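You operate a simulated robot arm through the tools that you are given. There is no shell and no other tool. Be economical: measure what you need, move in short steps, check, and stop when the job is done.

Carry out the task below with a simulated robot arm. There is one attempt and no reset: what you move stays moved.

## Task
Pour all the soup into the slow cooker and heat it on low till it steams.
Fine: rest the lid on the dresser, then on again; jug back; the cooker stays on.

The check looks at the end state, three seconds after you hand in, the way a careful person would. Anything else that was tipped, shoved, dropped, spilled or broken makes it a failure. Lids that push on must go on centred and level and be pressed home; caps that screw on are set level and turned clockwise until they are tight.

## Robot
A 7-joint arm with a two-finger parallel gripper, fixed in place. Base frame: the origin is at the foot of the arm, x ahead of it, y to its left, z up; the work surface is at about z = 900. Units: mm, degrees, N and s.
With the tool pointing down near the work surface it reaches from about 340 to 780 mm from the base axis. Its first joint turns from -166.0 to 166.0 degrees. Payload 3.91 kg.
Tool frame: the origin (TCP) lies between the finger pads and is the grasp point; the fingertips stand 30 mm ahead of it; z points along the fingers, y is the line along which they close. Largest opening 110 mm; finger width 20, thickness 10; the body of the gripper, 48 by 112 mm, starts 55 mm behind the TCP.
Orientation is that of the tool frame in the base frame, as a unit quaternion [x, y, z, w]. With the fingers straight down and closing along the base's y, the tool's x points along the base's -x, its y along +y and its z along -z.

## Interface
- The arm moves only by the tool drive_tool. Its argument "targets" is a list of rows, each a list of 3 entries, a list of its own where there are three numbers: the shift along the base's x, y, z in units of 250 mm (1.0 is 250 mm), then the turn, a rotation vector about the base's x, y, z in units of 45 degrees (1.0 is 45 degrees), then the closure, from 0 (fully open) to 1 (shut). In form: [[[tx, ty, tz], [ax, ay, az], fingers], ...]. A call has 1 to 12 rows; each row is the pose to reach, as a shift and turn from the pose commanded when the call began. A call with a number of a shift or a turn outside -1 to 1 is refused whole. Rows are played at 5 a second. More than 50 mm and 8.6 degrees between two rows, or a gripper value outside its range, and nothing of the call is played. A pose out of reach is approached as far as the arm can. The call stops where the force on the tool passes 40 N (or 10 N more than at its start, if that is more) or the arm is blocked; 0.2 s more then pass. The fingers move at their own pace (about 153 mm/s each) and stop on an object; they squeeze with about 24 N. The grip force told is the motor's: it shows also when the fingers shut on nothing. Time passes only in rows, and 0.2 s behind the last, so rows that repeat a pose let the fingers close. It gives the time, the measured TCP pose, the force on the tool (base axes), the opening and the grip force at its end, in the units of the frame above (readings bear some noise).
- Cameras (640 x 400 px; columns grow to the right, rows downward): "scene" is fixed at [209.8, -507.3, 1687.5]; the picture's right is [0.88, -0.48, 0.00], its down [-0.26, -0.48, -0.84] and it looks along [0.40, 0.74, -0.54] (base axes); focal length 311 px, centre (320, 200). "wrist" rides on the gripper at [77, 7, -114] in the tool frame; the picture's right is [-0.09, 1.00, 0.00], its down [-0.80, -0.07, -0.59] and it looks along [-0.59, -0.05, 0.80] (tool axes); focal length 270 px, centre (320, 200). There is no depth. A picture from a camera that has moved, and an enlarged one, comes with that camera's place and axes in the base frame and with its lens. The place of the scene camera against the robot may be out by one fixed shift of up to 18 mm in any direction.
- get_image(camera): a new picture of that camera. The clock stands still meanwhile.
- slide_trunk(by): slides the trunk up (or, below 0, down) by that many mm; the arm rides with it, the base frame stays. It gives what a move gives, with no picture.
- enlarge(camera, box): a new picture of the part [left, top, right, bottom] of that camera's present view, enlarged. The clock stands still meanwhile.
- finish_job(): hands the job in; it is judged then, once.

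Work in short steps. Places have to be worked out from the pictures, the camera data and where the tool is seen: move nearer, look again, correct. Check each grasp and each placing, and mend what went wrong. You have 120 turns and 64 pictures in all, those below and enlarged ones among them. Open the gripper and draw the arm clear of the work before you hand the job in, unless the task says otherwise; then end with one line.

The tools are called after "Call:" as a command line: name --argument value ..., lists and objects as JSON in quotes. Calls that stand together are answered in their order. drive_tool: Moves the arm, as the interface text tells. Its arguments: {"type":"object","properties":{"targets":{"type":"array","items":{"type":"array"}}},"required":["targets"]} The other tools are called the same way: slide_trunk (by) slides the trunk up or down; get_image (camera) takes a picture; enlarge (camera, box) takes an enlarged picture of a part of a camera's view; finish_job () hands the job in.

At the start:

```text
time_s: 0.0
ee_pos: [377.8, 297.1, 1337.3]
tcp_rot: [0.0, 1.0, 0.0, 0.0]
ft_force: [-0.3, 0.3, -0.4]
gripper_width: 110.1
grip_force: 0.0
trunk travel left (down, up): [-575.0, 35.0]
```

scene: 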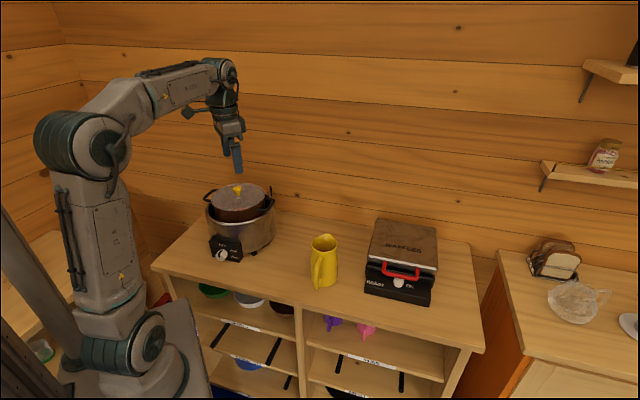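
wrist: 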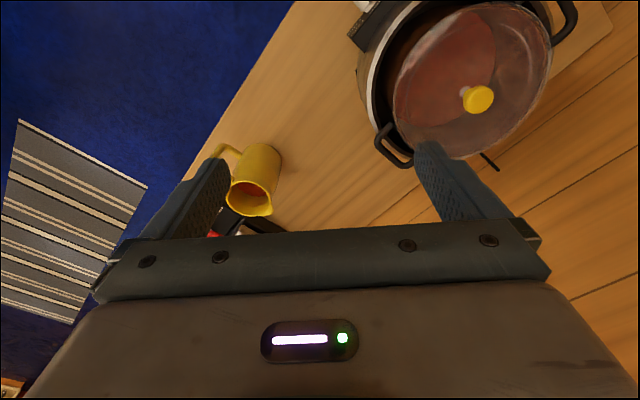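

I see the cooker with its lid, a yellow jug with soup, and a waffle maker. I'll enlarge the scene to see the details.

Call:
enlarge --camera "scene" --box '[180, 160, 300, 280]'

Call:
enlarge --camera "scene" --box '[280, 200, 450, 310]'

Call:
enlarge --camera "wrist" --box '[160, 0, 640, 240]'

```text
3.33 times, centred on (240, 220) of scene
camera zoom: at [209.8, -507.3, 1687.5], right [0.88, -0.48, 0.0], down [-0.26, -0.48, -0.84], along [0.4, 0.74, -0.54], focal length 1037 px, centre (587, 133)
```

zoom: 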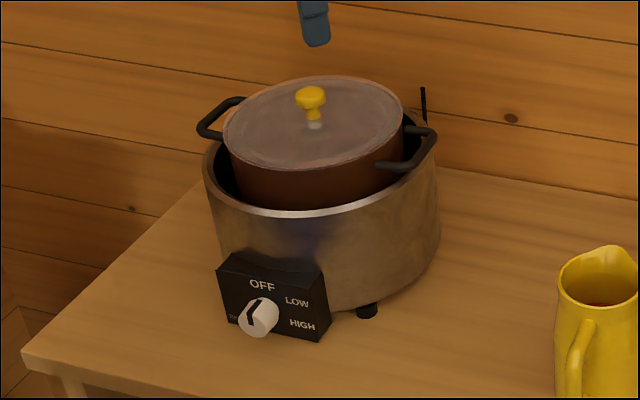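

```text
3.64 times, centred on (365, 255) of scene
camera zoom: at [209.8, -507.3, 1687.5], right [0.88, -0.48, 0.0], down [-0.26, -0.48, -0.84], along [0.4, 0.74, -0.54], focal length 1131 px, centre (156, 0)
```

zoom: 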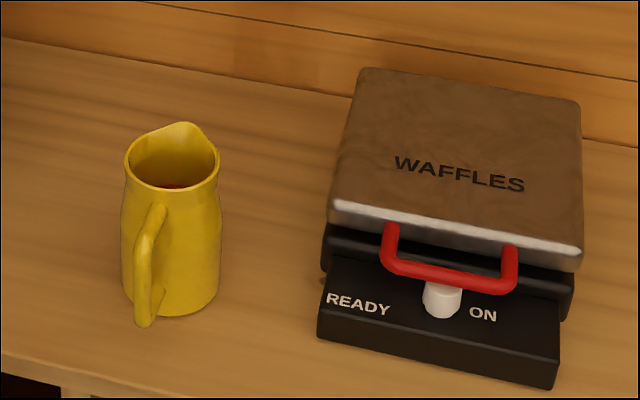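

```text
1.33 times, centred on (400, 120) of wrist
camera zoom: at [301.1, 304.8, 1451.4], right [0.09, 1.0, 0.0], down [0.8, -0.07, 0.59], along [0.59, -0.05, -0.8], focal length 360 px, centre (213, 307)
```

zoom: 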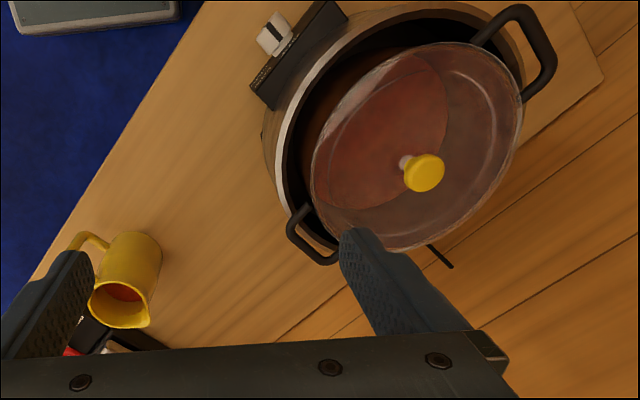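

Triangulated: the lid knob is near (412, 489, 1117) and the jug rim near (580, 148, 1045). The dresser is turned about 45°. I'll move above the lid, turning 45°, for a closer look.

Call:
drive_tool --targets '[[[0.01, 0.11, -0.02], [0, 0, 0.16], 0], [[0.03, 0.23, -0.05], [0, 0, 0.33], 0], [[0.045, 0.34, -0.07], [0, 0, 0.5], 0], [[0.06, 0.46, -0.1], [0, 0, 0.67], 0], [[0.075, 0.58, -0.12], [0, 0, 0.84], 0], [[0.09, 0.69, -0.15], [0, 0, 1.0], 0], [[0.09, 0.69, -0.15], [0, 0, 1.0], 0]]'

Call:
get_image --camera "wrist"

```text
time_s: 1.6
ee_pos: [398.7, 468.7, 1300.1]
tcp_rot: [-0.384, 0.923, 0.0, 0.0]
ft_force: [0.3, -0.1, 0.1]
gripper_width: 110.0
grip_force: 0.0
trunk travel left (down, up): [-575.0, 35.0]
```

```text
58 pictures are left
camera wrist: at [339.8, 419.5, 1414.1], right [-0.64, 0.77, 0.0], down [0.62, 0.52, 0.59], along [0.46, 0.38, -0.8], focal length 270 px, centre (320, 200)
```

wrist: 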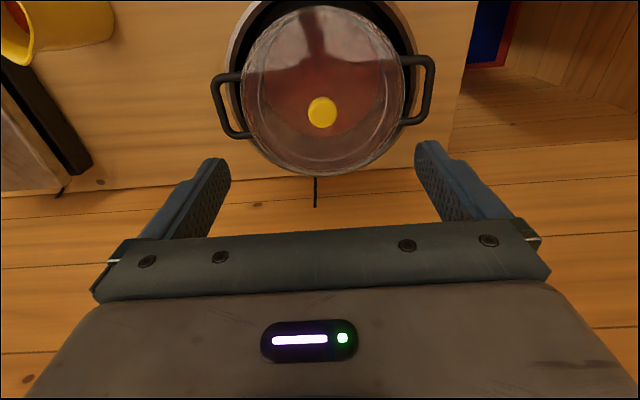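

The knob is confirmed near (415, 486). I'll zoom in on the knob and dial from the scene camera to judge heights.

Call:
enlarge --camera "scene" --box '[205, 175, 280, 222]'

Call:
enlarge --camera "scene" --box '[200, 225, 264, 265]'

```text
8.51 times, centred on (242, 198) of scene
camera zoom: at [209.8, -507.3, 1687.5], right [0.88, -0.48, 0.0], down [-0.26, -0.48, -0.84], along [0.4, 0.74, -0.54], focal length 2647 px, centre (980, 213)
```

zoom: 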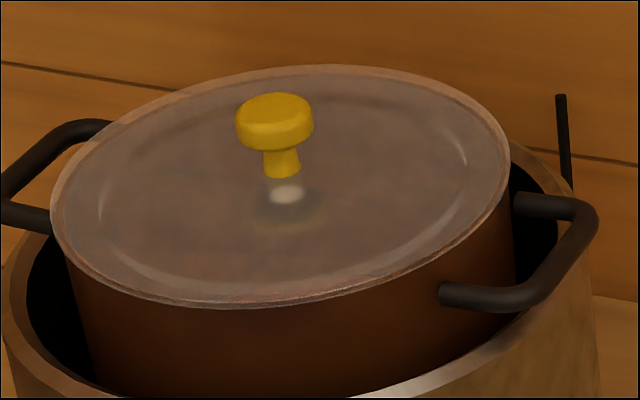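

```text
10.00 times, centred on (232, 245) of scene
camera zoom: at [209.8, -507.3, 1687.5], right [0.88, -0.48, 0.0], down [-0.26, -0.48, -0.84], along [0.4, 0.74, -0.54], focal length 3110 px, centre (1200, -250)
```

zoom: 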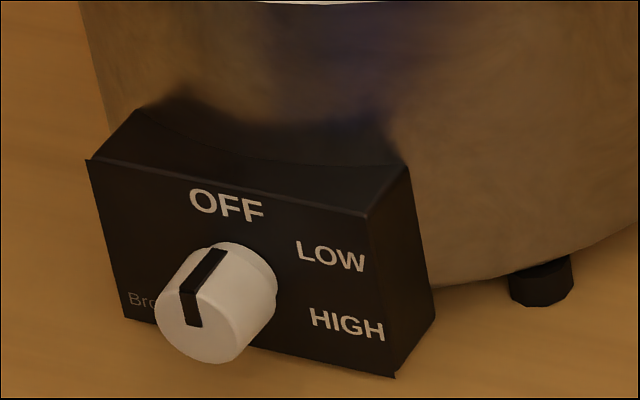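

The knob head is about 33 mm wide and stands about 35 mm above the glass. I'll descend partway above it and check.

Call:
drive_tool --targets '[[[0.02, 0.022, -0.17], [0, 0, 0], 0], [[0.04, 0.044, -0.34], [0, 0, 0], 0], [[0.06, 0.066, -0.52], [0, 0, 0], 0], [[0.06, 0.066, -0.52], [0, 0, 0], 0]]'

Call:
get_image --camera "wrist"

Call:
enlarge --camera "scene" --box '[200, 150, 280, 210]'

```text
time_s: 2.6
ee_pos: [417.2, 483.9, 1168.0]
tcp_rot: [-0.383, 0.924, 0.0, 0.0]
ft_force: [-0.7, -0.5, 0.6]
gripper_width: 110.0
grip_force: 0.1
trunk travel left (down, up): [-575.0, 35.0]
```

```text
55 pictures are left
camera wrist: at [356.7, 434.9, 1283.3], right [-0.64, 0.77, 0.0], down [0.62, 0.52, 0.59], along [0.46, 0.38, -0.8], focal length 270 px, centre (320, 200)
```

wrist: 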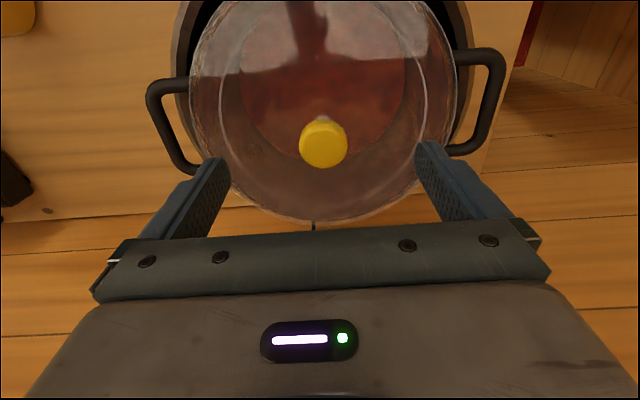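

```text
6.67 times, centred on (240, 180) of scene
camera zoom: at [209.8, -507.3, 1687.5], right [0.88, -0.48, 0.0], down [-0.26, -0.48, -0.84], along [0.4, 0.74, -0.54], focal length 2073 px, centre (853, 333)
```

zoom: 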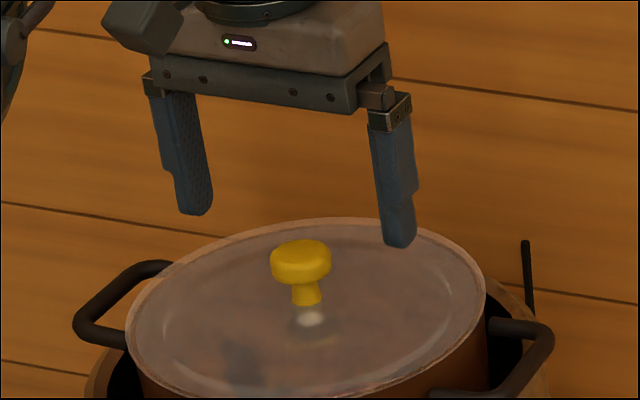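

Relative to the fingertips, the knob top is at z≈1123, with the head spanning 1105–1123, centred near (412, 482). I'll descend to TCP z≈1124 and close part way to check centring.

Call:
drive_tool --targets '[[[-0.013, -0.014, -0.1], [0, 0, 0], 0], [[-0.013, -0.014, -0.184], [0, 0, 0], 0], [[-0.013, -0.014, -0.184], [0, 0, 0], 0.5], [[-0.013, -0.014, -0.184], [0, 0, 0], 0.6], [[-0.013, -0.014, -0.184], [0, 0, 0], 0.6]]'

Call:
get_image --camera "wrist"

Call:
enlarge --camera "scene" --box '[200, 150, 280, 210]'

```text
time_s: 3.8
ee_pos: [412.4, 482.2, 1124.4]
tcp_rot: [-0.383, 0.924, 0.0, 0.001]
ft_force: [-0.2, 0.8, 10.3]
gripper_width: 44.7
grip_force: 0.6
trunk travel left (down, up): [-575.0, 35.0]
```

```text
53 pictures are left
camera wrist: at [352.8, 432.6, 1238.4], right [-0.64, 0.77, 0.0], down [0.62, 0.52, 0.6], along [0.46, 0.38, -0.8], focal length 270 px, centre (320, 200)
```

wrist: 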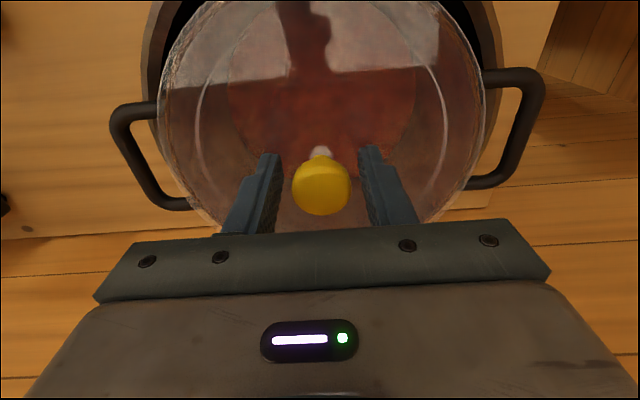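

```text
6.67 times, centred on (240, 180) of scene
camera zoom: at [209.8, -507.3, 1687.5], right [0.88, -0.48, 0.0], down [-0.26, -0.48, -0.84], along [0.4, 0.74, -0.54], focal length 2073 px, centre (853, 333)
```

zoom: 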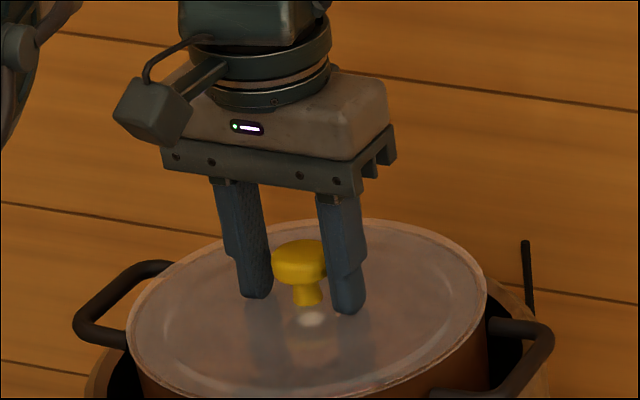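

The fingertips are lightly touching the glass (10 N). The knob is centred between the fingers, so I'll raise 4 mm and close.

Call:
drive_tool --targets '[[[0, 0, 0.018], [0, 0, 0], 0.6], [[0, 0, 0.018], [0, 0, 0], 0.7], [[0, 0, 0.018], [0, 0, 0], 0.9], [[0, 0, 0.018], [0, 0, 0], 0.9], [[0, 0, 0.018], [0, 0, 0], 0.9]]'

```text
time_s: 5.0
ee_pos: [412.3, 481.1, 1127.9]
tcp_rot: [-0.383, 0.924, 0.001, 0.0]
ft_force: [-0.3, -0.4, -0.2]
gripper_width: 31.4
grip_force: 23.8
trunk travel left (down, up): [-575.0, 35.0]
```

Gripped at 31 mm. I'll lift 120 mm and check.

Call:
drive_tool --targets '[[[0, 0, 0.08], [0, 0, 0], 0.9], [[0, 0, 0.16], [0, 0, 0], 0.9], [[0, 0, 0.32], [0, 0, 0], 0.9], [[0, 0, 0.48], [0, 0, 0], 0.9], [[0, 0, 0.48], [0, 0, 0], 0.9]]'

Call:
get_image --camera "scene"

```text
time_s: 6.2
ee_pos: [414.4, 482.0, 1248.7]
tcp_rot: [-0.383, 0.924, 0.0, 0.0]
ft_force: [0.3, -0.5, -2.6]
gripper_width: 31.5
grip_force: 23.9
trunk travel left (down, up): [-575.0, 35.0]
```

```text
51 pictures are left
```

scene: 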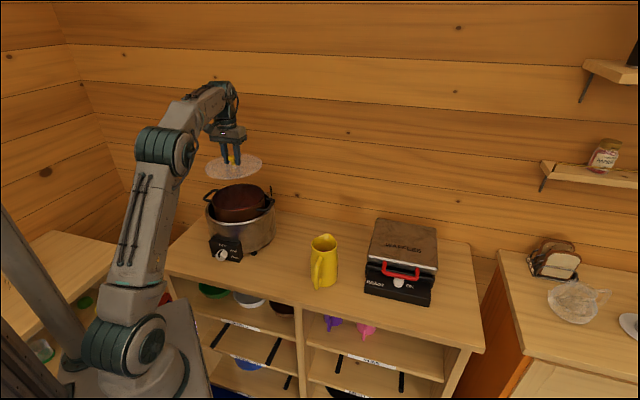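

The lid is held level and weighs about 2.6 N. I'll carry it over the free dresser area behind and left of the jug, near (612, 324).

Call:
drive_tool --targets '[[[0.1, -0.08, 0], [0, 0, 0], 0.9], [[0.2, -0.16, 0], [0, 0, 0], 0.9], [[0.3, -0.24, 0], [0, 0, 0], 0.9], [[0.4, -0.317, 0], [0, 0, 0], 0.9], [[0.5, -0.4, 0], [0, 0, 0], 0.9], [[0.6, -0.476, 0], [0, 0, 0], 0.9], [[0.7, -0.555, -0.05], [0, 0, 0], 0.9], [[0.8, -0.634, -0.2], [0, 0, 0], 0.9], [[0.8, -0.634, -0.4], [0, 0, 0], 0.9], [[0.8, -0.634, -0.6], [0, 0, 0], 0.9], [[0.8, -0.634, -0.8], [0, 0, 0], 0.9], [[0.8, -0.634, -0.8], [0, 0, 0], 0.9]]'

Call:
get_image --camera "scene"

Call:
get_image --camera "wrist"

```text
time_s: 8.8
ee_pos: [610.5, 323.2, 1046.9]
tcp_rot: [-0.383, 0.924, -0.001, 0.0]
ft_force: [-0.2, 0.7, -3.0]
gripper_width: 31.6
grip_force: 23.5
trunk travel left (down, up): [-575.0, 35.0]
```

```text
50 pictures are left
```

scene: 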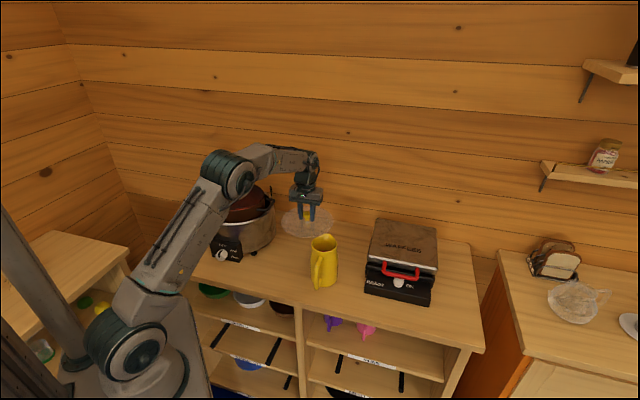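

```text
49 pictures are left
camera wrist: at [551.6, 274.7, 1161.8], right [-0.64, 0.77, 0.0], down [0.62, 0.52, 0.59], along [0.46, 0.38, -0.8], focal length 270 px, centre (320, 200)
```

wrist: 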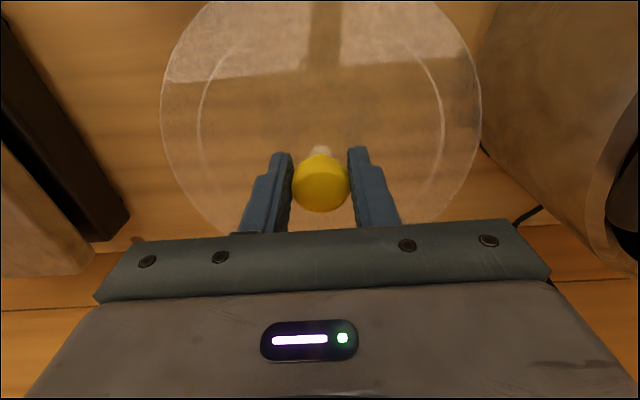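

The lid is clear of the cooker, jug and back edge. I'll lower it to near contact.

Call:
drive_tool --targets '[[[0, 0, -0.15], [0, 0, 0], 0.9], [[0, 0, -0.3], [0, 0, 0], 0.9], [[0, 0, -0.36], [0, 0, 0], 0.9], [[0, 0, -0.38], [0, 0, 0], 0.9], [[0, 0, -0.38], [0, 0, 0], 0.9]]'

Call:
enlarge --camera "scene" --box '[270, 180, 350, 245]'

```text
time_s: 10.0
ee_pos: [611.1, 323.4, 953.1]
tcp_rot: [-0.383, 0.924, 0.0, 0.0]
ft_force: [0.4, 0.4, -2.6]
gripper_width: 31.6
grip_force: 24.0
trunk travel left (down, up): [-575.0, 35.0]
```

```text
6.15 times, centred on (310, 212) of scene
camera zoom: at [209.8, -507.3, 1687.5], right [0.88, -0.48, 0.0], down [-0.26, -0.48, -0.84], along [0.4, 0.74, -0.54], focal length 1914 px, centre (382, 123)
```

zoom: 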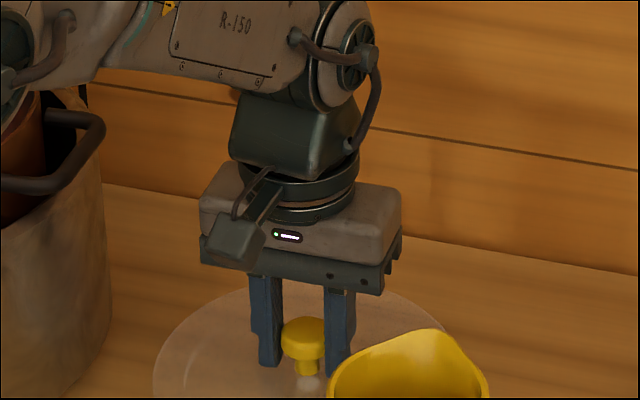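

Still hanging free (−2.6 N). I'll creep down in 2–3 mm steps.

Call:
drive_tool --targets '[[[0, 0, -0.012], [0, 0, 0], 0.9], [[0, 0, -0.024], [0, 0, 0], 0.9], [[0, 0, -0.036], [0, 0, 0], 0.9], [[0, 0, -0.036], [0, 0, 0], 0.9]]'

```text
time_s: 11.0
ee_pos: [611.8, 323.2, 945.7]
tcp_rot: [-0.383, 0.924, 0.001, 0.0]
ft_force: [0.1, 2.1, 7.4]
gripper_width: 31.6
grip_force: 23.7
trunk travel left (down, up): [-575.0, 35.0]
```

Touching down with light force. I'll release and rise straight up.

Call:
drive_tool --targets '[[[0, 0, 0.004], [0, 0, 0], 0.9], [[0, 0, 0.004], [0, 0, 0], 0.6], [[0, 0, 0.004], [0, 0, 0], 0.4], [[0, 0, 0.004], [0, 0, 0], 0.4], [[0, 0, 0.1], [0, 0, 0], 0.4], [[0, 0, 0.3], [0, 0, 0], 0.4], [[0, 0, 0.5], [0, 0, 0], 0.2], [[0, 0, 0.7], [0, 0, 0], 0.0], [[0, 0, 0.9], [0, 0, 0], 0.0], [[0, 0, 0.9], [0, 0, 0], 0.0]]'

Call:
get_image --camera "wrist"

```text
time_s: 13.2
ee_pos: [612.7, 324.2, 1168.5]
tcp_rot: [-0.383, 0.924, 0.0, -0.001]
ft_force: [0.1, 1.0, 1.0]
gripper_width: 109.8
grip_force: 0.0
trunk travel left (down, up): [-575.0, 35.0]
```

```text
47 pictures are left
camera wrist: at [553.3, 276.6, 1281.8], right [-0.64, 0.77, 0.0], down [0.62, 0.52, 0.59], along [0.46, 0.38, -0.8], focal length 270 px, centre (320, 200)
```

wrist: 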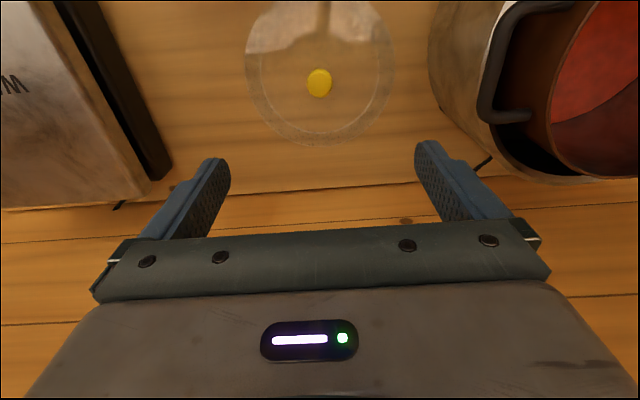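

The lid lies flat. Next I'll look down at the jug to find its handle and spout directions.

Call:
drive_tool --targets '[[[0, -0.15, 0.1], [0, 0, 0], 0], [[0, -0.3, 0.2], [0, 0, 0], 0], [[0, -0.45, 0.3], [0, 0, 0], 0], [[-0.0, -0.6, 0.32], [0, 0, 0], 0], [[0.0, -0.6, 0.32], [0, 0, 0], 0]]'

Call:
get_image --camera "wrist"

```text
time_s: 14.4
ee_pos: [612.4, 175.6, 1249.7]
tcp_rot: [-0.382, 0.924, 0.0, 0.0]
ft_force: [0.5, -0.1, 0.1]
gripper_width: 110.3
grip_force: 0.0
trunk travel left (down, up): [-575.0, 35.0]
```

```text
46 pictures are left
camera wrist: at [552.9, 127.4, 1363.8], right [-0.64, 0.77, 0.0], down [0.62, 0.52, 0.59], along [0.46, 0.38, -0.8], focal length 270 px, centre (320, 200)
```

wrist: 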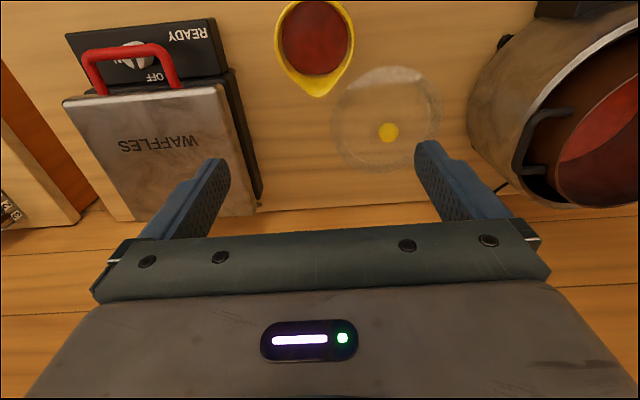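

The spout points to +n (about 42° azimuth) and the handle faces the robot. The best plan is a horizontal grasp from the handle side, with the handle between the fingers, pouring by pitching forward. I'll zoom in on the handle geometry.

Call:
enlarge --camera "scene" --box '[295, 225, 359, 297]'

```text
5.56 times, centred on (327, 261) of scene
camera zoom: at [209.8, -507.3, 1687.5], right [0.88, -0.48, 0.0], down [-0.26, -0.48, -0.84], along [0.4, 0.74, -0.54], focal length 1728 px, centre (281, -139)
```

zoom: 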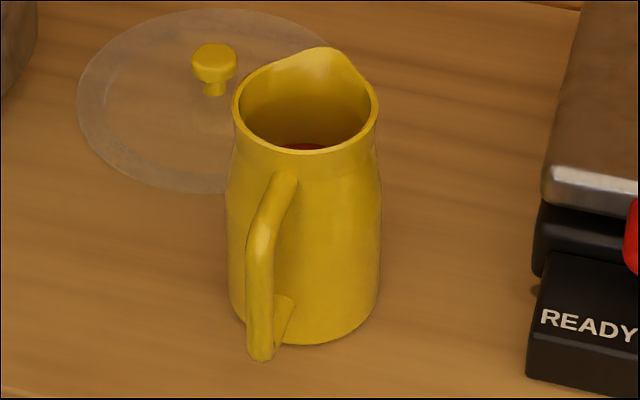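

The handle reaches about 95 mm out from the jug axis, so a tool tilted about 35° below horizontal can pass over the handle and straddle the body from the handle side. I'll move to that pre-grasp orientation, backed off from the jug.

Call:
drive_tool --targets '[[[-0.062, -0.061, -0.03], [0.124, -0.124, 0], 0], [[-0.124, -0.122, -0.06], [0.247, -0.247, 0], 0], [[-0.186, -0.183, -0.12], [0.37, -0.37, 0], 0], [[-0.248, -0.245, -0.2], [0.494, -0.494, 0], 0], [[-0.31, -0.306, -0.3], [0.617, -0.617, 0], 0], [[-0.372, -0.367, -0.42], [0.741, -0.741, 0], 0], [[-0.434, -0.428, -0.54], [0.864, -0.864, 0], 0], [[-0.434, -0.428, -0.66], [0.864, -0.864, 0], 0], [[-0.434, -0.428, -0.66], [0.864, -0.864, 0], 0]]'

Call:
get_image --camera "wrist"

Call:
get_image --camera "scene"

```text
time_s: 16.4
ee_pos: [505.6, 66.1, 1082.7]
tcp_rot: [-0.339, 0.819, 0.176, 0.427]
ft_force: [0.2, -0.4, -1.5]
gripper_width: 109.9
grip_force: 0.0
trunk travel left (down, up): [-575.0, 35.0]
```

```text
44 pictures are left
camera wrist: at [403.1, -23.9, 1085.9], right [-0.67, 0.74, 0.07], down [0.03, -0.07, 1.0], along [0.74, 0.67, 0.02], focal length 270 px, centre (320, 200)
```

wrist: 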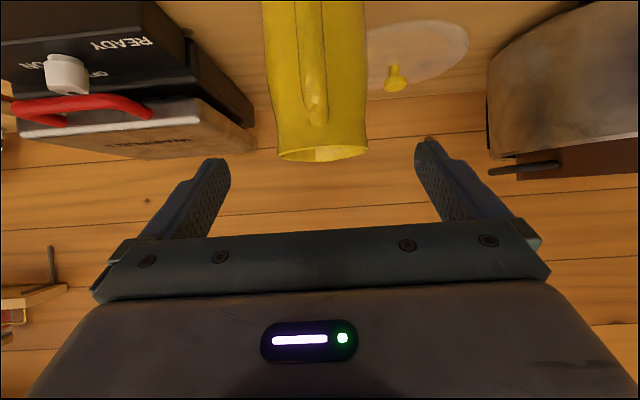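

```text
43 pictures are left
```

scene: 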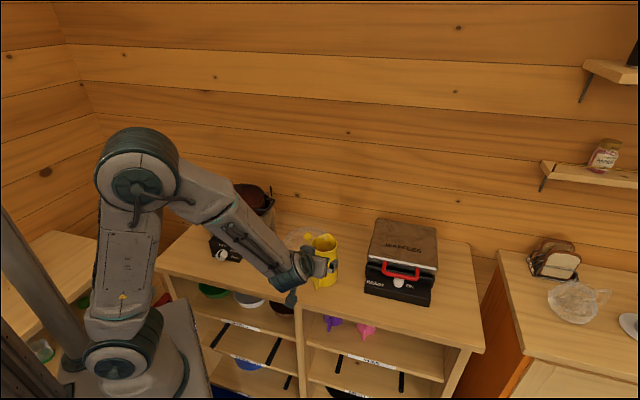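

The view confirms the jug is centred in the fingers' path, with the rim at about 1050. Before gripping, I'll dry-run the pour motion empty. The plan is to yaw +90° so the spout points along −d, then pitch over the crock, to confirm the arm can reach it.

Call:
drive_tool --targets '[[[-0.032, 0.095, 0.1], [0, 0, 0.125], 0], [[-0.064, 0.19, 0.2], [0, 0, 0.25], 0], [[-0.096, 0.285, 0.3], [0, 0, 0.375], 0], [[-0.128, 0.38, 0.4], [0, 0, 0.5], 0], [[-0.16, 0.475, 0.46], [0, 0, 0.625], 0], [[-0.192, 0.57, 0.46], [0, 0, 0.75], 0], [[-0.224, 0.67, 0.46], [0, 0, 0.875], 0], [[-0.256, 0.765, 0.46], [0, 0, 1.0], 0], [[-0.256, 0.765, 0.46], [0, 0, 1.0], 0]]'

Call:
drive_tool --targets '[[[0.01, 0.087, 0.02], [0, 0, 0.125], 0], [[0.02, 0.174, 0.04], [0, 0, 0.25], 0], [[0.03, 0.26, 0.06], [0, 0, 0.375], 0], [[0.04, 0.347, 0.08], [0, 0, 0.5], 0], [[0.05, 0.434, 0.1], [0, 0, 0.625], 0], [[0.06, 0.52, 0.1], [0, 0, 0.75], 0], [[0.07, 0.606, 0.1], [0, 0, 0.875], 0], [[0.08, 0.692, 0.1], [0, 0, 1.0], 0], [[0.08, 0.692, 0.1], [0, 0, 1.0], 0]]'

```text
time_s: 18.4
ee_pos: [439.6, 256.9, 1199.3]
tcp_rot: [0.628, -0.627, -0.327, -0.326]
ft_force: [0.2, -0.1, -0.1]
gripper_width: 110.0
grip_force: 0.2
trunk travel left (down, up): [-575.0, 35.0]
```

```text
time_s: 20.4
ee_pos: [458.8, 429.8, 1223.3]
tcp_rot: [0.82, -0.339, -0.427, -0.176]
ft_force: [-0.3, 0.1, -1.0]
gripper_width: 109.9
grip_force: 0.1
trunk travel left (down, up): [-575.0, 35.0]
```

Reached exactly. Next I'll dry-run the tilt: 60°, then 50° more.

Call:
drive_tool --targets '[[[0, 0, 0], [-0.118, -0.118, 0], 0], [[0, 0, 0], [-0.236, -0.236, 0], 0], [[0, 0, 0], [-0.354, -0.354, 0], 0], [[0, 0, 0], [-0.471, -0.471, 0], 0], [[0, 0, 0], [-0.589, -0.589, 0], 0], [[0, 0, 0], [-0.707, -0.707, 0], 0], [[0, 0, 0], [-0.825, -0.825, 0], 0], [[0, 0, 0], [-0.943, -0.943, 0], 0], [[0, 0, 0], [-0.943, -0.943, 0], 0]]'

Call:
drive_tool --targets '[[[0, 0, 0], [-0.112, -0.112, 0], 0], [[0, 0, 0], [-0.224, -0.224, 0], 0], [[0, 0, 0], [-0.337, -0.337, 0], 0], [[0, 0, 0], [-0.449, -0.449, 0], 0], [[0, 0, 0], [-0.561, -0.561, 0], 0], [[0, 0, 0], [-0.674, -0.674, 0], 0], [[0, 0, 0], [-0.786, -0.786, 0], 0], [[0, 0, 0], [-0.786, -0.786, 0], 0]]'

Call:
get_image --camera "scene"

Call:
get_image --camera "wrist"

```text
time_s: 22.4
ee_pos: [459.9, 431.2, 1225.1]
tcp_rot: [0.923, -0.382, 0.041, 0.017]
ft_force: [-0.2, 0.7, 0.9]
gripper_width: 109.8
grip_force: 0.1
trunk travel left (down, up): [-575.0, 35.0]
```

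```text
time_s: 24.2
ee_pos: [460.9, 431.4, 1224.6]
tcp_rot: [0.819, -0.339, 0.428, 0.177]
ft_force: [0.2, -0.4, 0.7]
gripper_width: 109.8
grip_force: 0.1
trunk travel left (down, up): [-575.0, 35.0]
```

```text
42 pictures are left
```

scene: 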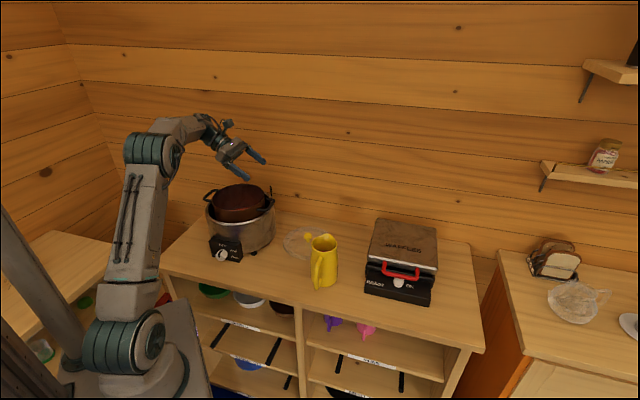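

```text
41 pictures are left
camera wrist: at [420.5, 462.7, 1352.4], right [-0.74, -0.67, -0.07], down [-0.62, 0.72, -0.32], along [0.26, -0.19, -0.95], focal length 270 px, centre (320, 200)
```

wrist: 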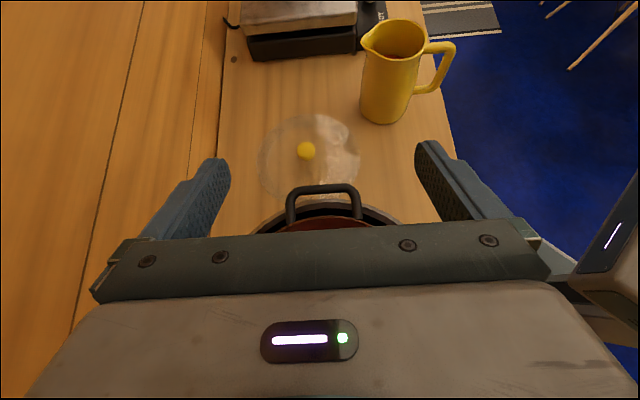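

The full 110° tilt is reachable. I'll reverse the dry run back to the jug pre-grasp pose.

Call:
drive_tool --targets '[[[0, 0, 0], [0.122, 0.122, 0], 0], [[0, 0, 0], [0.244, 0.244, 0], 0], [[0, 0, 0], [0.367, 0.367, 0], 0], [[0, 0, 0], [0.489, 0.489, 0], 0], [[0, 0, 0], [0.611, 0.611, 0], 0], [[0, 0, 0], [0.733, 0.733, 0], 0], [[0, 0, 0], [0.8645, 0.8645, 0], 0]]'

Call:
drive_tool --targets '[[[0, 0, 0], [0.124, 0.124, 0], 0], [[0, 0, 0], [0.247, 0.247, 0], 0], [[0, 0, 0], [0.37, 0.37, 0], 0], [[0, 0, 0], [0.494, 0.494, 0], 0], [[0, 0, 0], [0.617, 0.617, 0], 0], [[0, 0, 0], [0.741, 0.741, 0], 0], [[0, 0, 0], [0.8645, 0.8645, 0], 0]]'

Call:
drive_tool --targets '[[[-0.01, -0.087, -0.02], [0, 0, -0.125], 0], [[-0.02, -0.174, -0.04], [0, 0, -0.25], 0], [[-0.03, -0.26, -0.06], [0, 0, -0.375], 0], [[-0.04, -0.347, -0.08], [0, 0, -0.5], 0], [[-0.05, -0.434, -0.1], [0, 0, -0.625], 0], [[-0.06, -0.52, -0.1], [0, 0, -0.75], 0], [[-0.07, -0.606, -0.1], [0, 0, -0.875], 0], [[-0.08, -0.692, -0.1], [0, 0, -1.0], 0]]'

Call:
drive_tool --targets '[[[0.032, -0.095, 0], [0, 0, -0.125], 0], [[0.064, -0.19, 0], [0, 0, -0.25], 0], [[0.096, -0.285, 0], [0, 0, -0.375], 0], [[0.128, -0.38, -0.06], [0, 0, -0.5], 0], [[0.16, -0.475, -0.16], [0, 0, -0.625], 0], [[0.192, -0.57, -0.26], [0, 0, -0.75], 0], [[0.224, -0.67, -0.36], [0, 0, -0.875], 0], [[0.256, -0.765, -0.46], [0, 0, -1.0], 0], [[0.256, -0.765, -0.46], [0, 0, -1.0], 0]]'

Call:
get_image --camera "wrist"

```text
time_s: 25.8
ee_pos: [460.8, 430.6, 1224.4]
tcp_rot: [0.924, -0.383, -0.001, 0.0]
ft_force: [0.4, 0.4, 0.1]
gripper_width: 110.2
grip_force: 0.0
trunk travel left (down, up): [-575.0, 35.0]
```

```text
time_s: 27.4
ee_pos: [460.0, 430.8, 1224.4]
tcp_rot: [0.819, -0.339, -0.428, -0.177]
ft_force: [0.6, -0.4, 0.6]
gripper_width: 110.0
grip_force: 0.0
trunk travel left (down, up): [-575.0, 35.0]
```

```text
time_s: 29.2
ee_pos: [440.3, 259.0, 1200.4]
tcp_rot: [-0.627, 0.628, 0.326, 0.327]
ft_force: [-0.2, 0.1, 0.0]
gripper_width: 110.1
grip_force: 0.0
trunk travel left (down, up): [-575.0, 35.0]
```

```text
time_s: 31.2
ee_pos: [502.5, 67.4, 1083.7]
tcp_rot: [-0.339, 0.82, 0.176, 0.427]
ft_force: [0.0, 0.0, 0.0]
gripper_width: 110.0
grip_force: 0.1
trunk travel left (down, up): [-575.0, 35.0]
```

```text
40 pictures are left
camera wrist: at [399.8, -24.2, 1086.8], right [-0.67, 0.74, 0.07], down [0.03, -0.07, 1.0], along [0.74, 0.67, 0.02], focal length 270 px, centre (320, 200)
```

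wrist: 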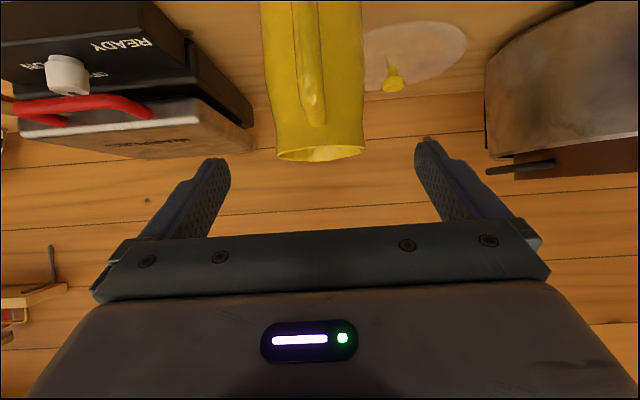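

The jug is centred (col 320). I'll advance about 65% of the way and check.

Call:
drive_tool --targets '[[[0.06, 0.06, -0.053], [0, 0, 0], 0], [[0.12, 0.12, -0.107], [0, 0, 0], 0], [[0.18, 0.18, -0.16], [0, 0, 0], 0], [[0.18, 0.18, -0.16], [0, 0, 0], 0]]'

Call:
get_image --camera "wrist"

Call:
enlarge --camera "scene" --box '[275, 215, 363, 297]'

```text
time_s: 32.2
ee_pos: [548.7, 113.5, 1042.3]
tcp_rot: [-0.34, 0.819, 0.177, 0.427]
ft_force: [-0.4, 0.5, 0.4]
gripper_width: 110.1
grip_force: 0.1
trunk travel left (down, up): [-575.0, 35.0]
```

```text
39 pictures are left
camera wrist: at [446.0, 21.2, 1045.4], right [-0.67, 0.74, 0.07], down [0.03, -0.07, 1.0], along [0.74, 0.67, 0.02], focal length 270 px, centre (320, 200)
```

wrist: 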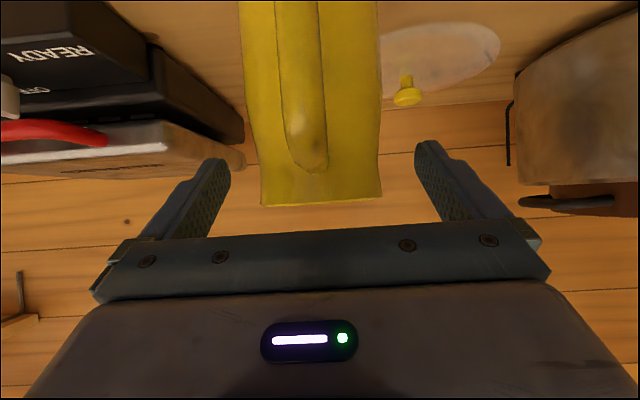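

```text
4.88 times, centred on (319, 256) of scene
camera zoom: at [209.8, -507.3, 1687.5], right [0.88, -0.48, 0.0], down [-0.26, -0.48, -0.84], along [0.4, 0.74, -0.54], focal length 1517 px, centre (325, -73)
```

zoom: 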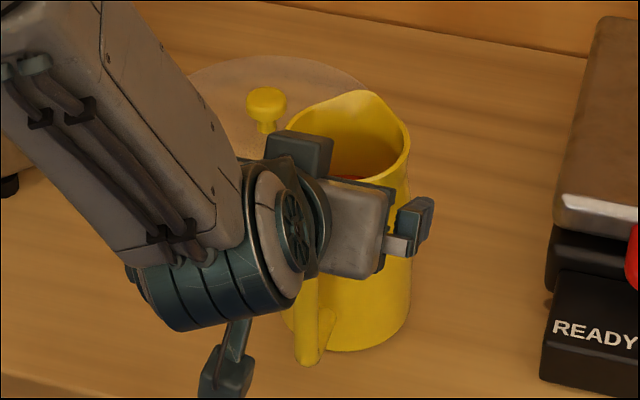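

Clear all round. I'll advance the last ~40 mm, then close.

Call:
drive_tool --targets '[[[0.035, 0.035, -0.028], [0, 0, 0], 0], [[0.07, 0.07, -0.056], [0, 0, 0], 0], [[0.1, 0.104, -0.084], [0, 0, 0], 0], [[0.1, 0.104, -0.084], [0, 0, 0], 0]]'

Call:
get_image --camera "wrist"

Call:
enlarge --camera "scene" --box '[275, 215, 363, 297]'

```text
time_s: 33.2
ee_pos: [571.4, 137.8, 1024.6]
tcp_rot: [-0.34, 0.819, 0.177, 0.427]
ft_force: [-1.1, 0.2, 3.7]
gripper_width: 110.2
grip_force: 0.0
trunk travel left (down, up): [-575.0, 35.0]
```

```text
37 pictures are left
camera wrist: at [470.0, 46.3, 1025.8], right [-0.67, 0.74, 0.07], down [0.03, -0.07, 1.0], along [0.74, 0.67, 0.02], focal length 270 px, centre (320, 200)
```

wrist: 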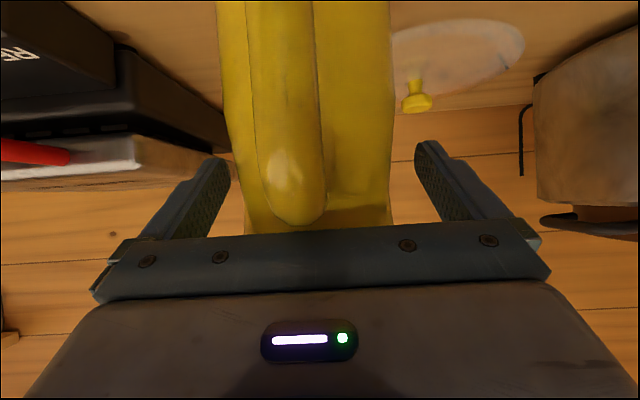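

```text
4.88 times, centred on (319, 256) of scene
camera zoom: at [209.8, -507.3, 1687.5], right [0.88, -0.48, 0.0], down [-0.26, -0.48, -0.84], along [0.4, 0.74, -0.54], focal length 1517 px, centre (325, -73)
```

zoom: 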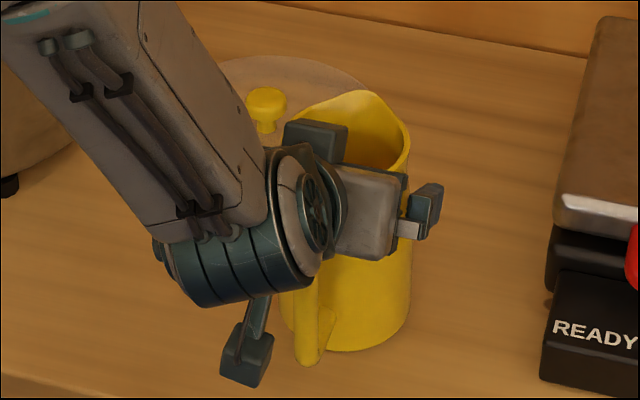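

A small 3.7 N force suggests the palm just touches the handle. I'll back off 3 mm and close gently.

Call:
drive_tool --targets '[[[-0.01, -0.01, 0.009], [0, 0, 0], 0], [[-0.01, -0.01, 0.009], [0, 0, 0], 0], [[-0.01, -0.01, 0.009], [0, 0, 0], 0.15], [[-0.01, -0.01, 0.009], [0, 0, 0], 0.2], [[-0.01, -0.01, 0.009], [0, 0, 0], 0.25], [[-0.01, -0.01, 0.009], [0, 0, 0], 0.35], [[-0.01, -0.01, 0.009], [0, 0, 0], 0.5], [[-0.01, -0.01, 0.009], [0, 0, 0], 0.5]]'

Call:
get_image --camera "wrist"

```text
time_s: 35.0
ee_pos: [570.3, 133.9, 1025.9]
tcp_rot: [-0.339, 0.82, 0.176, 0.426]
ft_force: [3.5, -2.4, 2.0]
gripper_width: 89.1
grip_force: 23.7
trunk travel left (down, up): [-575.0, 35.0]
```

```text
35 pictures are left
camera wrist: at [467.8, 43.2, 1027.6], right [-0.67, 0.74, 0.07], down [0.03, -0.07, 1.0], along [0.74, 0.67, 0.02], focal length 270 px, centre (320, 200)
```

wrist: 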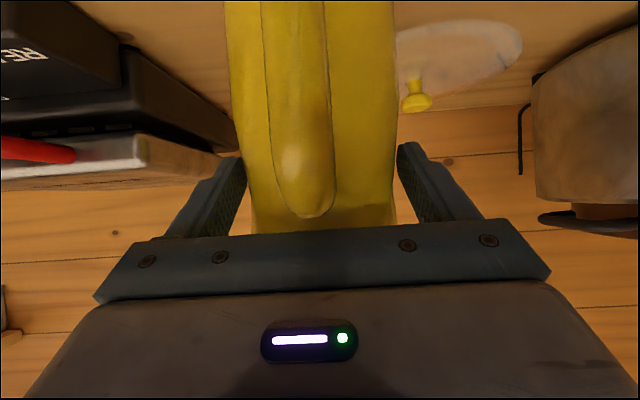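

Gripped at 89 mm. I'll lift slightly and check the weight and that the jug stays upright.

Call:
drive_tool --targets '[[[0, 0, 0.02], [0, 0, 0], 0.6], [[0, 0, 0.04], [0, 0, 0], 0.6], [[0, 0, 0.08], [0, 0, 0], 0.6], [[0, 0, 0.08], [0, 0, 0], 0.6]]'

Call:
enlarge --camera "scene" --box '[275, 205, 363, 297]'

Call:
get_image --camera "wrist"

```text
time_s: 36.0
ee_pos: [570.8, 135.9, 1044.9]
tcp_rot: [-0.34, 0.82, 0.176, 0.426]
ft_force: [-0.1, 0.0, -9.2]
gripper_width: 89.2
grip_force: 24.6
trunk travel left (down, up): [-575.0, 35.0]
```

```text
4.35 times, centred on (319, 251) of scene
camera zoom: at [209.8, -507.3, 1687.5], right [0.88, -0.48, 0.0], down [-0.26, -0.48, -0.84], along [0.4, 0.74, -0.54], focal length 1352 px, centre (324, -22)
```

zoom: 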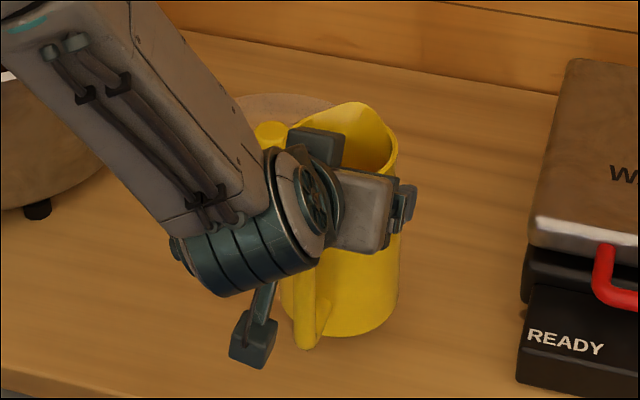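

```text
33 pictures are left
camera wrist: at [468.5, 44.1, 1047.3], right [-0.67, 0.74, 0.07], down [0.03, -0.07, 1.0], along [0.74, 0.67, 0.02], focal length 270 px, centre (320, 200)
```

wrist: 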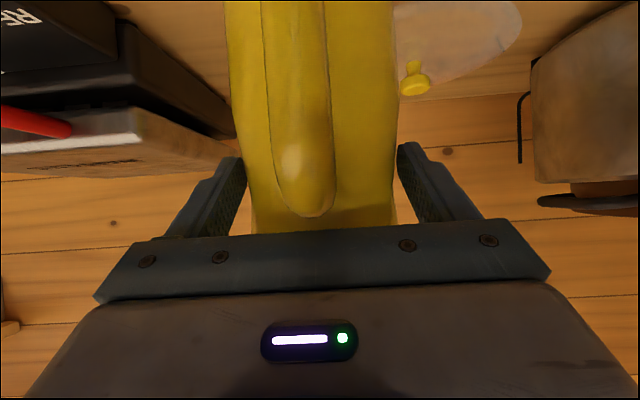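

The jug weighs about 0.9 kg, is held upright and is stable. I'll carry it smoothly toward the crock, raising it and yawing 90° on the way.

Call:
drive_tool --targets '[[[0, 0, 0.09], [0, 0, 0], 0.6], [[0, 0, 0.19], [0, 0, 0.05], 0.6], [[-0.03, 0.04, 0.29], [0, 0, 0.12], 0.6], [[-0.07, 0.1, 0.38], [0, 0, 0.22], 0.6], [[-0.11, 0.16, 0.45], [0, 0, 0.32], 0.6], [[-0.15, 0.22, 0.51], [0, 0, 0.43], 0.6], [[-0.19, 0.28, 0.56], [0, 0, 0.54], 0.6], [[-0.23, 0.34, 0.6], [0, 0, 0.65], 0.6], [[-0.27, 0.4, 0.616], [0, 0, 0.76], 0.6], [[-0.31, 0.46, 0.616], [0, 0, 0.87], 0.6], [[-0.345, 0.51, 0.616], [0, 0, 0.96], 0.6], [[-0.366, 0.532, 0.616], [0, 0, 1.0], 0.6]]'

Call:
get_image --camera "scene"

```text
time_s: 38.6
ee_pos: [480.9, 269.2, 1199.9]
tcp_rot: [0.628, -0.626, -0.327, -0.326]
ft_force: [0.5, 0.3, -9.4]
gripper_width: 89.3
grip_force: 23.8
trunk travel left (down, up): [-575.0, 35.0]
```

```text
32 pictures are left
```

scene: 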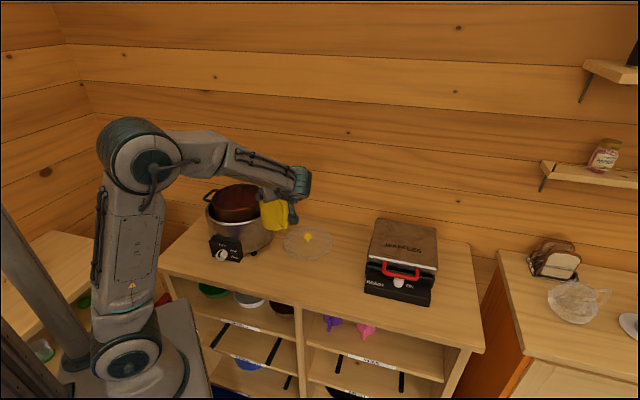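

Good, still 9.4 N. I'll continue to the pour start pose.

Call:
drive_tool --targets '[[[0, 0.03, 0.06], [0, 0, 0.05], 0.6], [[0, 0.07, 0.13], [0, 0, 0.12], 0.6], [[-0.003, 0.12, 0.18], [0, 0, 0.21], 0.6], [[-0.006, 0.18, 0.2], [0, 0, 0.31], 0.6], [[-0.009, 0.24, 0.2], [0, 0, 0.41], 0.6], [[-0.012, 0.3, 0.2], [0, 0, 0.51], 0.6], [[-0.014, 0.36, 0.2], [0, 0, 0.61], 0.6], [[-0.016, 0.42, 0.2], [0, 0, 0.71], 0.6], [[-0.018, 0.48, 0.2], [0, 0, 0.81], 0.6], [[-0.02, 0.54, 0.2], [0, 0, 0.91], 0.6], [[-0.02, 0.58, 0.2], [0, 0, 0.97], 0.6], [[-0.02, 0.594, 0.2], [0, 0, 1.0], 0.6]]'

Call:
get_image --camera "scene"

Call:
get_image --camera "wrist"

```text
time_s: 41.2
ee_pos: [476.0, 417.1, 1248.9]
tcp_rot: [0.819, -0.339, -0.427, -0.177]
ft_force: [-0.1, 0.1, -8.9]
gripper_width: 89.2
grip_force: 23.3
trunk travel left (down, up): [-575.0, 35.0]
```

```text
31 pictures are left
```

scene: 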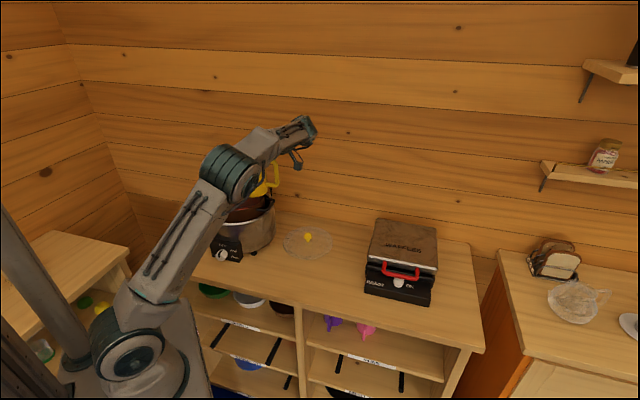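

```text
30 pictures are left
camera wrist: at [568.8, 315.6, 1251.1], right [-0.74, -0.67, 0.07], down [0.07, 0.03, 1.0], along [-0.67, 0.74, 0.02], focal length 270 px, centre (320, 200)
```

wrist: 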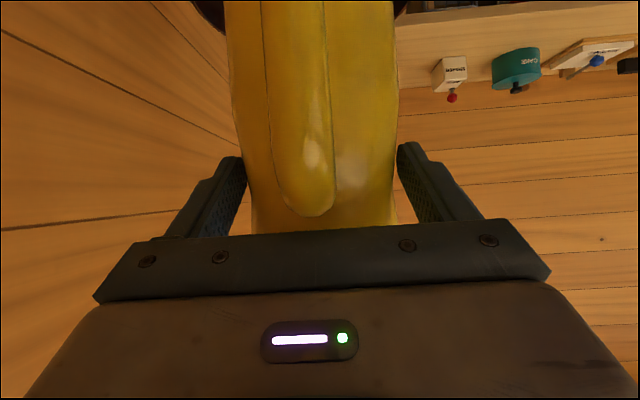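

Over the crock's right side as planned. I'll tilt to 45° with the spout tracking the crock's centre.

Call:
drive_tool --targets '[[[0, 0, 0], [-0.079, -0.079, 0], 0.6], [[-0.005, 0.005, 0], [-0.157, -0.157, 0], 0.6], [[-0.01, 0.01, 0], [-0.236, -0.236, 0], 0.6], [[-0.015, 0.015, 0], [-0.314, -0.314, 0], 0.6], [[-0.018, 0.018, -0.01], [-0.393, -0.393, 0], 0.6], [[-0.02, 0.02, -0.02], [-0.471, -0.471, 0], 0.6], [[-0.022, 0.022, -0.03], [-0.55, -0.55, 0], 0.6], [[-0.024, 0.024, -0.035], [-0.628, -0.628, 0], 0.6], [[-0.026, 0.026, -0.04], [-0.707, -0.707, 0], 0.6], [[-0.026, 0.026, -0.04], [-0.707, -0.707, 0], 0.6]]'

Call:
get_image --camera "scene"

Call:
get_image --camera "wrist"

```text
time_s: 43.4
ee_pos: [469.5, 422.8, 1239.2]
tcp_rot: [0.92, -0.382, -0.081, -0.033]
ft_force: [-0.1, 0.1, -8.9]
gripper_width: 89.1
grip_force: 24.2
trunk travel left (down, up): [-575.0, 35.0]
```

```text
29 pictures are left
```

scene: 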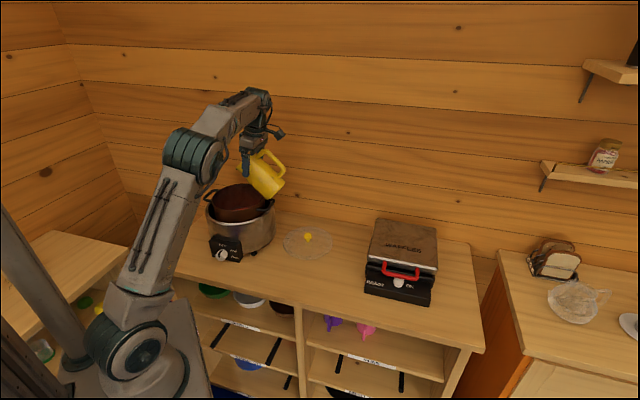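

```text
28 pictures are left
camera wrist: at [531.8, 352.6, 1338.1], right [-0.77, -0.64, 0.02], down [-0.43, 0.54, 0.72], along [-0.47, 0.55, -0.69], focal length 270 px, centre (320, 200)
```

wrist: 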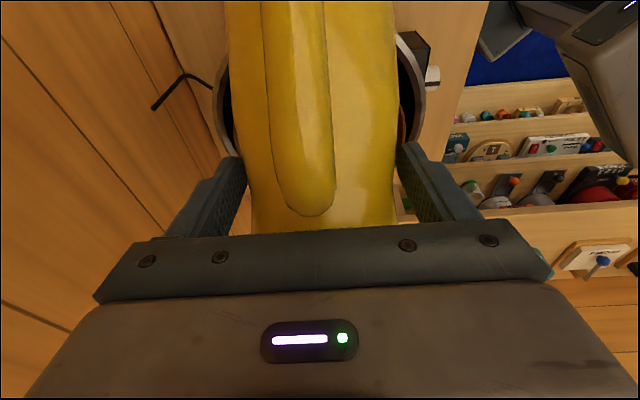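

No soup has left yet (still 8.9 N). I'll zoom in to check the spout position relative to the crock.

Call:
enlarge --camera "scene" --box '[195, 130, 295, 230]'

```text
4.00 times, centred on (245, 180) of scene
camera zoom: at [209.8, -507.3, 1687.5], right [0.88, -0.48, 0.0], down [-0.26, -0.48, -0.84], along [0.4, 0.74, -0.54], focal length 1244 px, centre (620, 280)
```

zoom: 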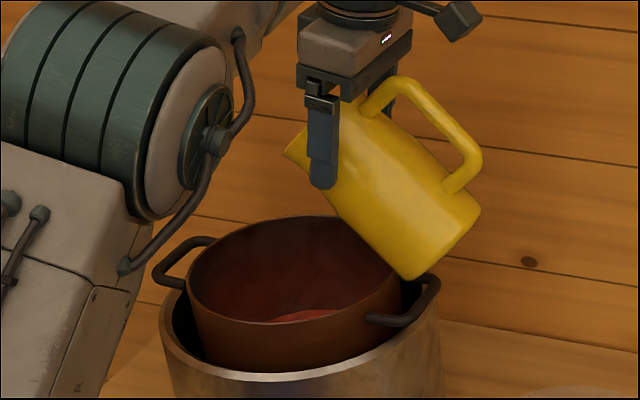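

The lip is roughly over the crock centre with about 130 mm of drop. I'll continue tilting slowly to 75°, lowering as I go.

Call:
drive_tool --targets '[[[0, 0, -0.015], [-0.047, -0.047, 0], 0.6], [[0, 0, -0.035], [-0.094, -0.094, 0], 0.6], [[0, 0, -0.055], [-0.141, -0.141, 0], 0.6], [[0, 0, -0.07], [-0.188, -0.188, 0], 0.6], [[0, 0, -0.09], [-0.236, -0.236, 0], 0.6], [[0.0, 0.0, -0.1], [-0.283, -0.283, 0], 0.6], [[-0.007, 0.007, -0.11], [-0.33, -0.33, 0], 0.6], [[-0.015, 0.015, -0.12], [-0.377, -0.377, 0], 0.6], [[-0.026, 0.026, -0.13], [-0.424, -0.424, 0], 0.6], [[-0.037, 0.037, -0.14], [-0.471, -0.471, 0], 0.6], [[-0.037, 0.037, -0.14], [-0.471, -0.471, 0], 0.6]]'

Call:
enlarge --camera "scene" --box '[195, 130, 295, 230]'

```text
time_s: 45.8
ee_pos: [459.9, 431.9, 1203.5]
tcp_rot: [0.91, -0.378, 0.16, 0.067]
ft_force: [0.0, 0.5, -6.5]
gripper_width: 89.0
grip_force: 24.1
trunk travel left (down, up): [-575.0, 35.0]
```

```text
4.00 times, centred on (245, 180) of scene
camera zoom: at [209.8, -507.3, 1687.5], right [0.88, -0.48, 0.0], down [-0.26, -0.48, -0.84], along [0.4, 0.74, -0.54], focal length 1244 px, centre (620, 280)
```

zoom: 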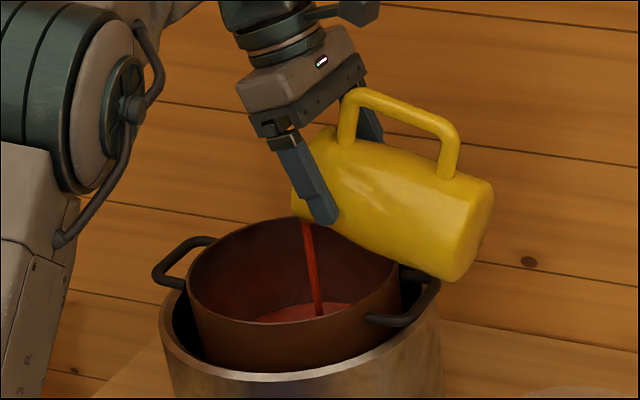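

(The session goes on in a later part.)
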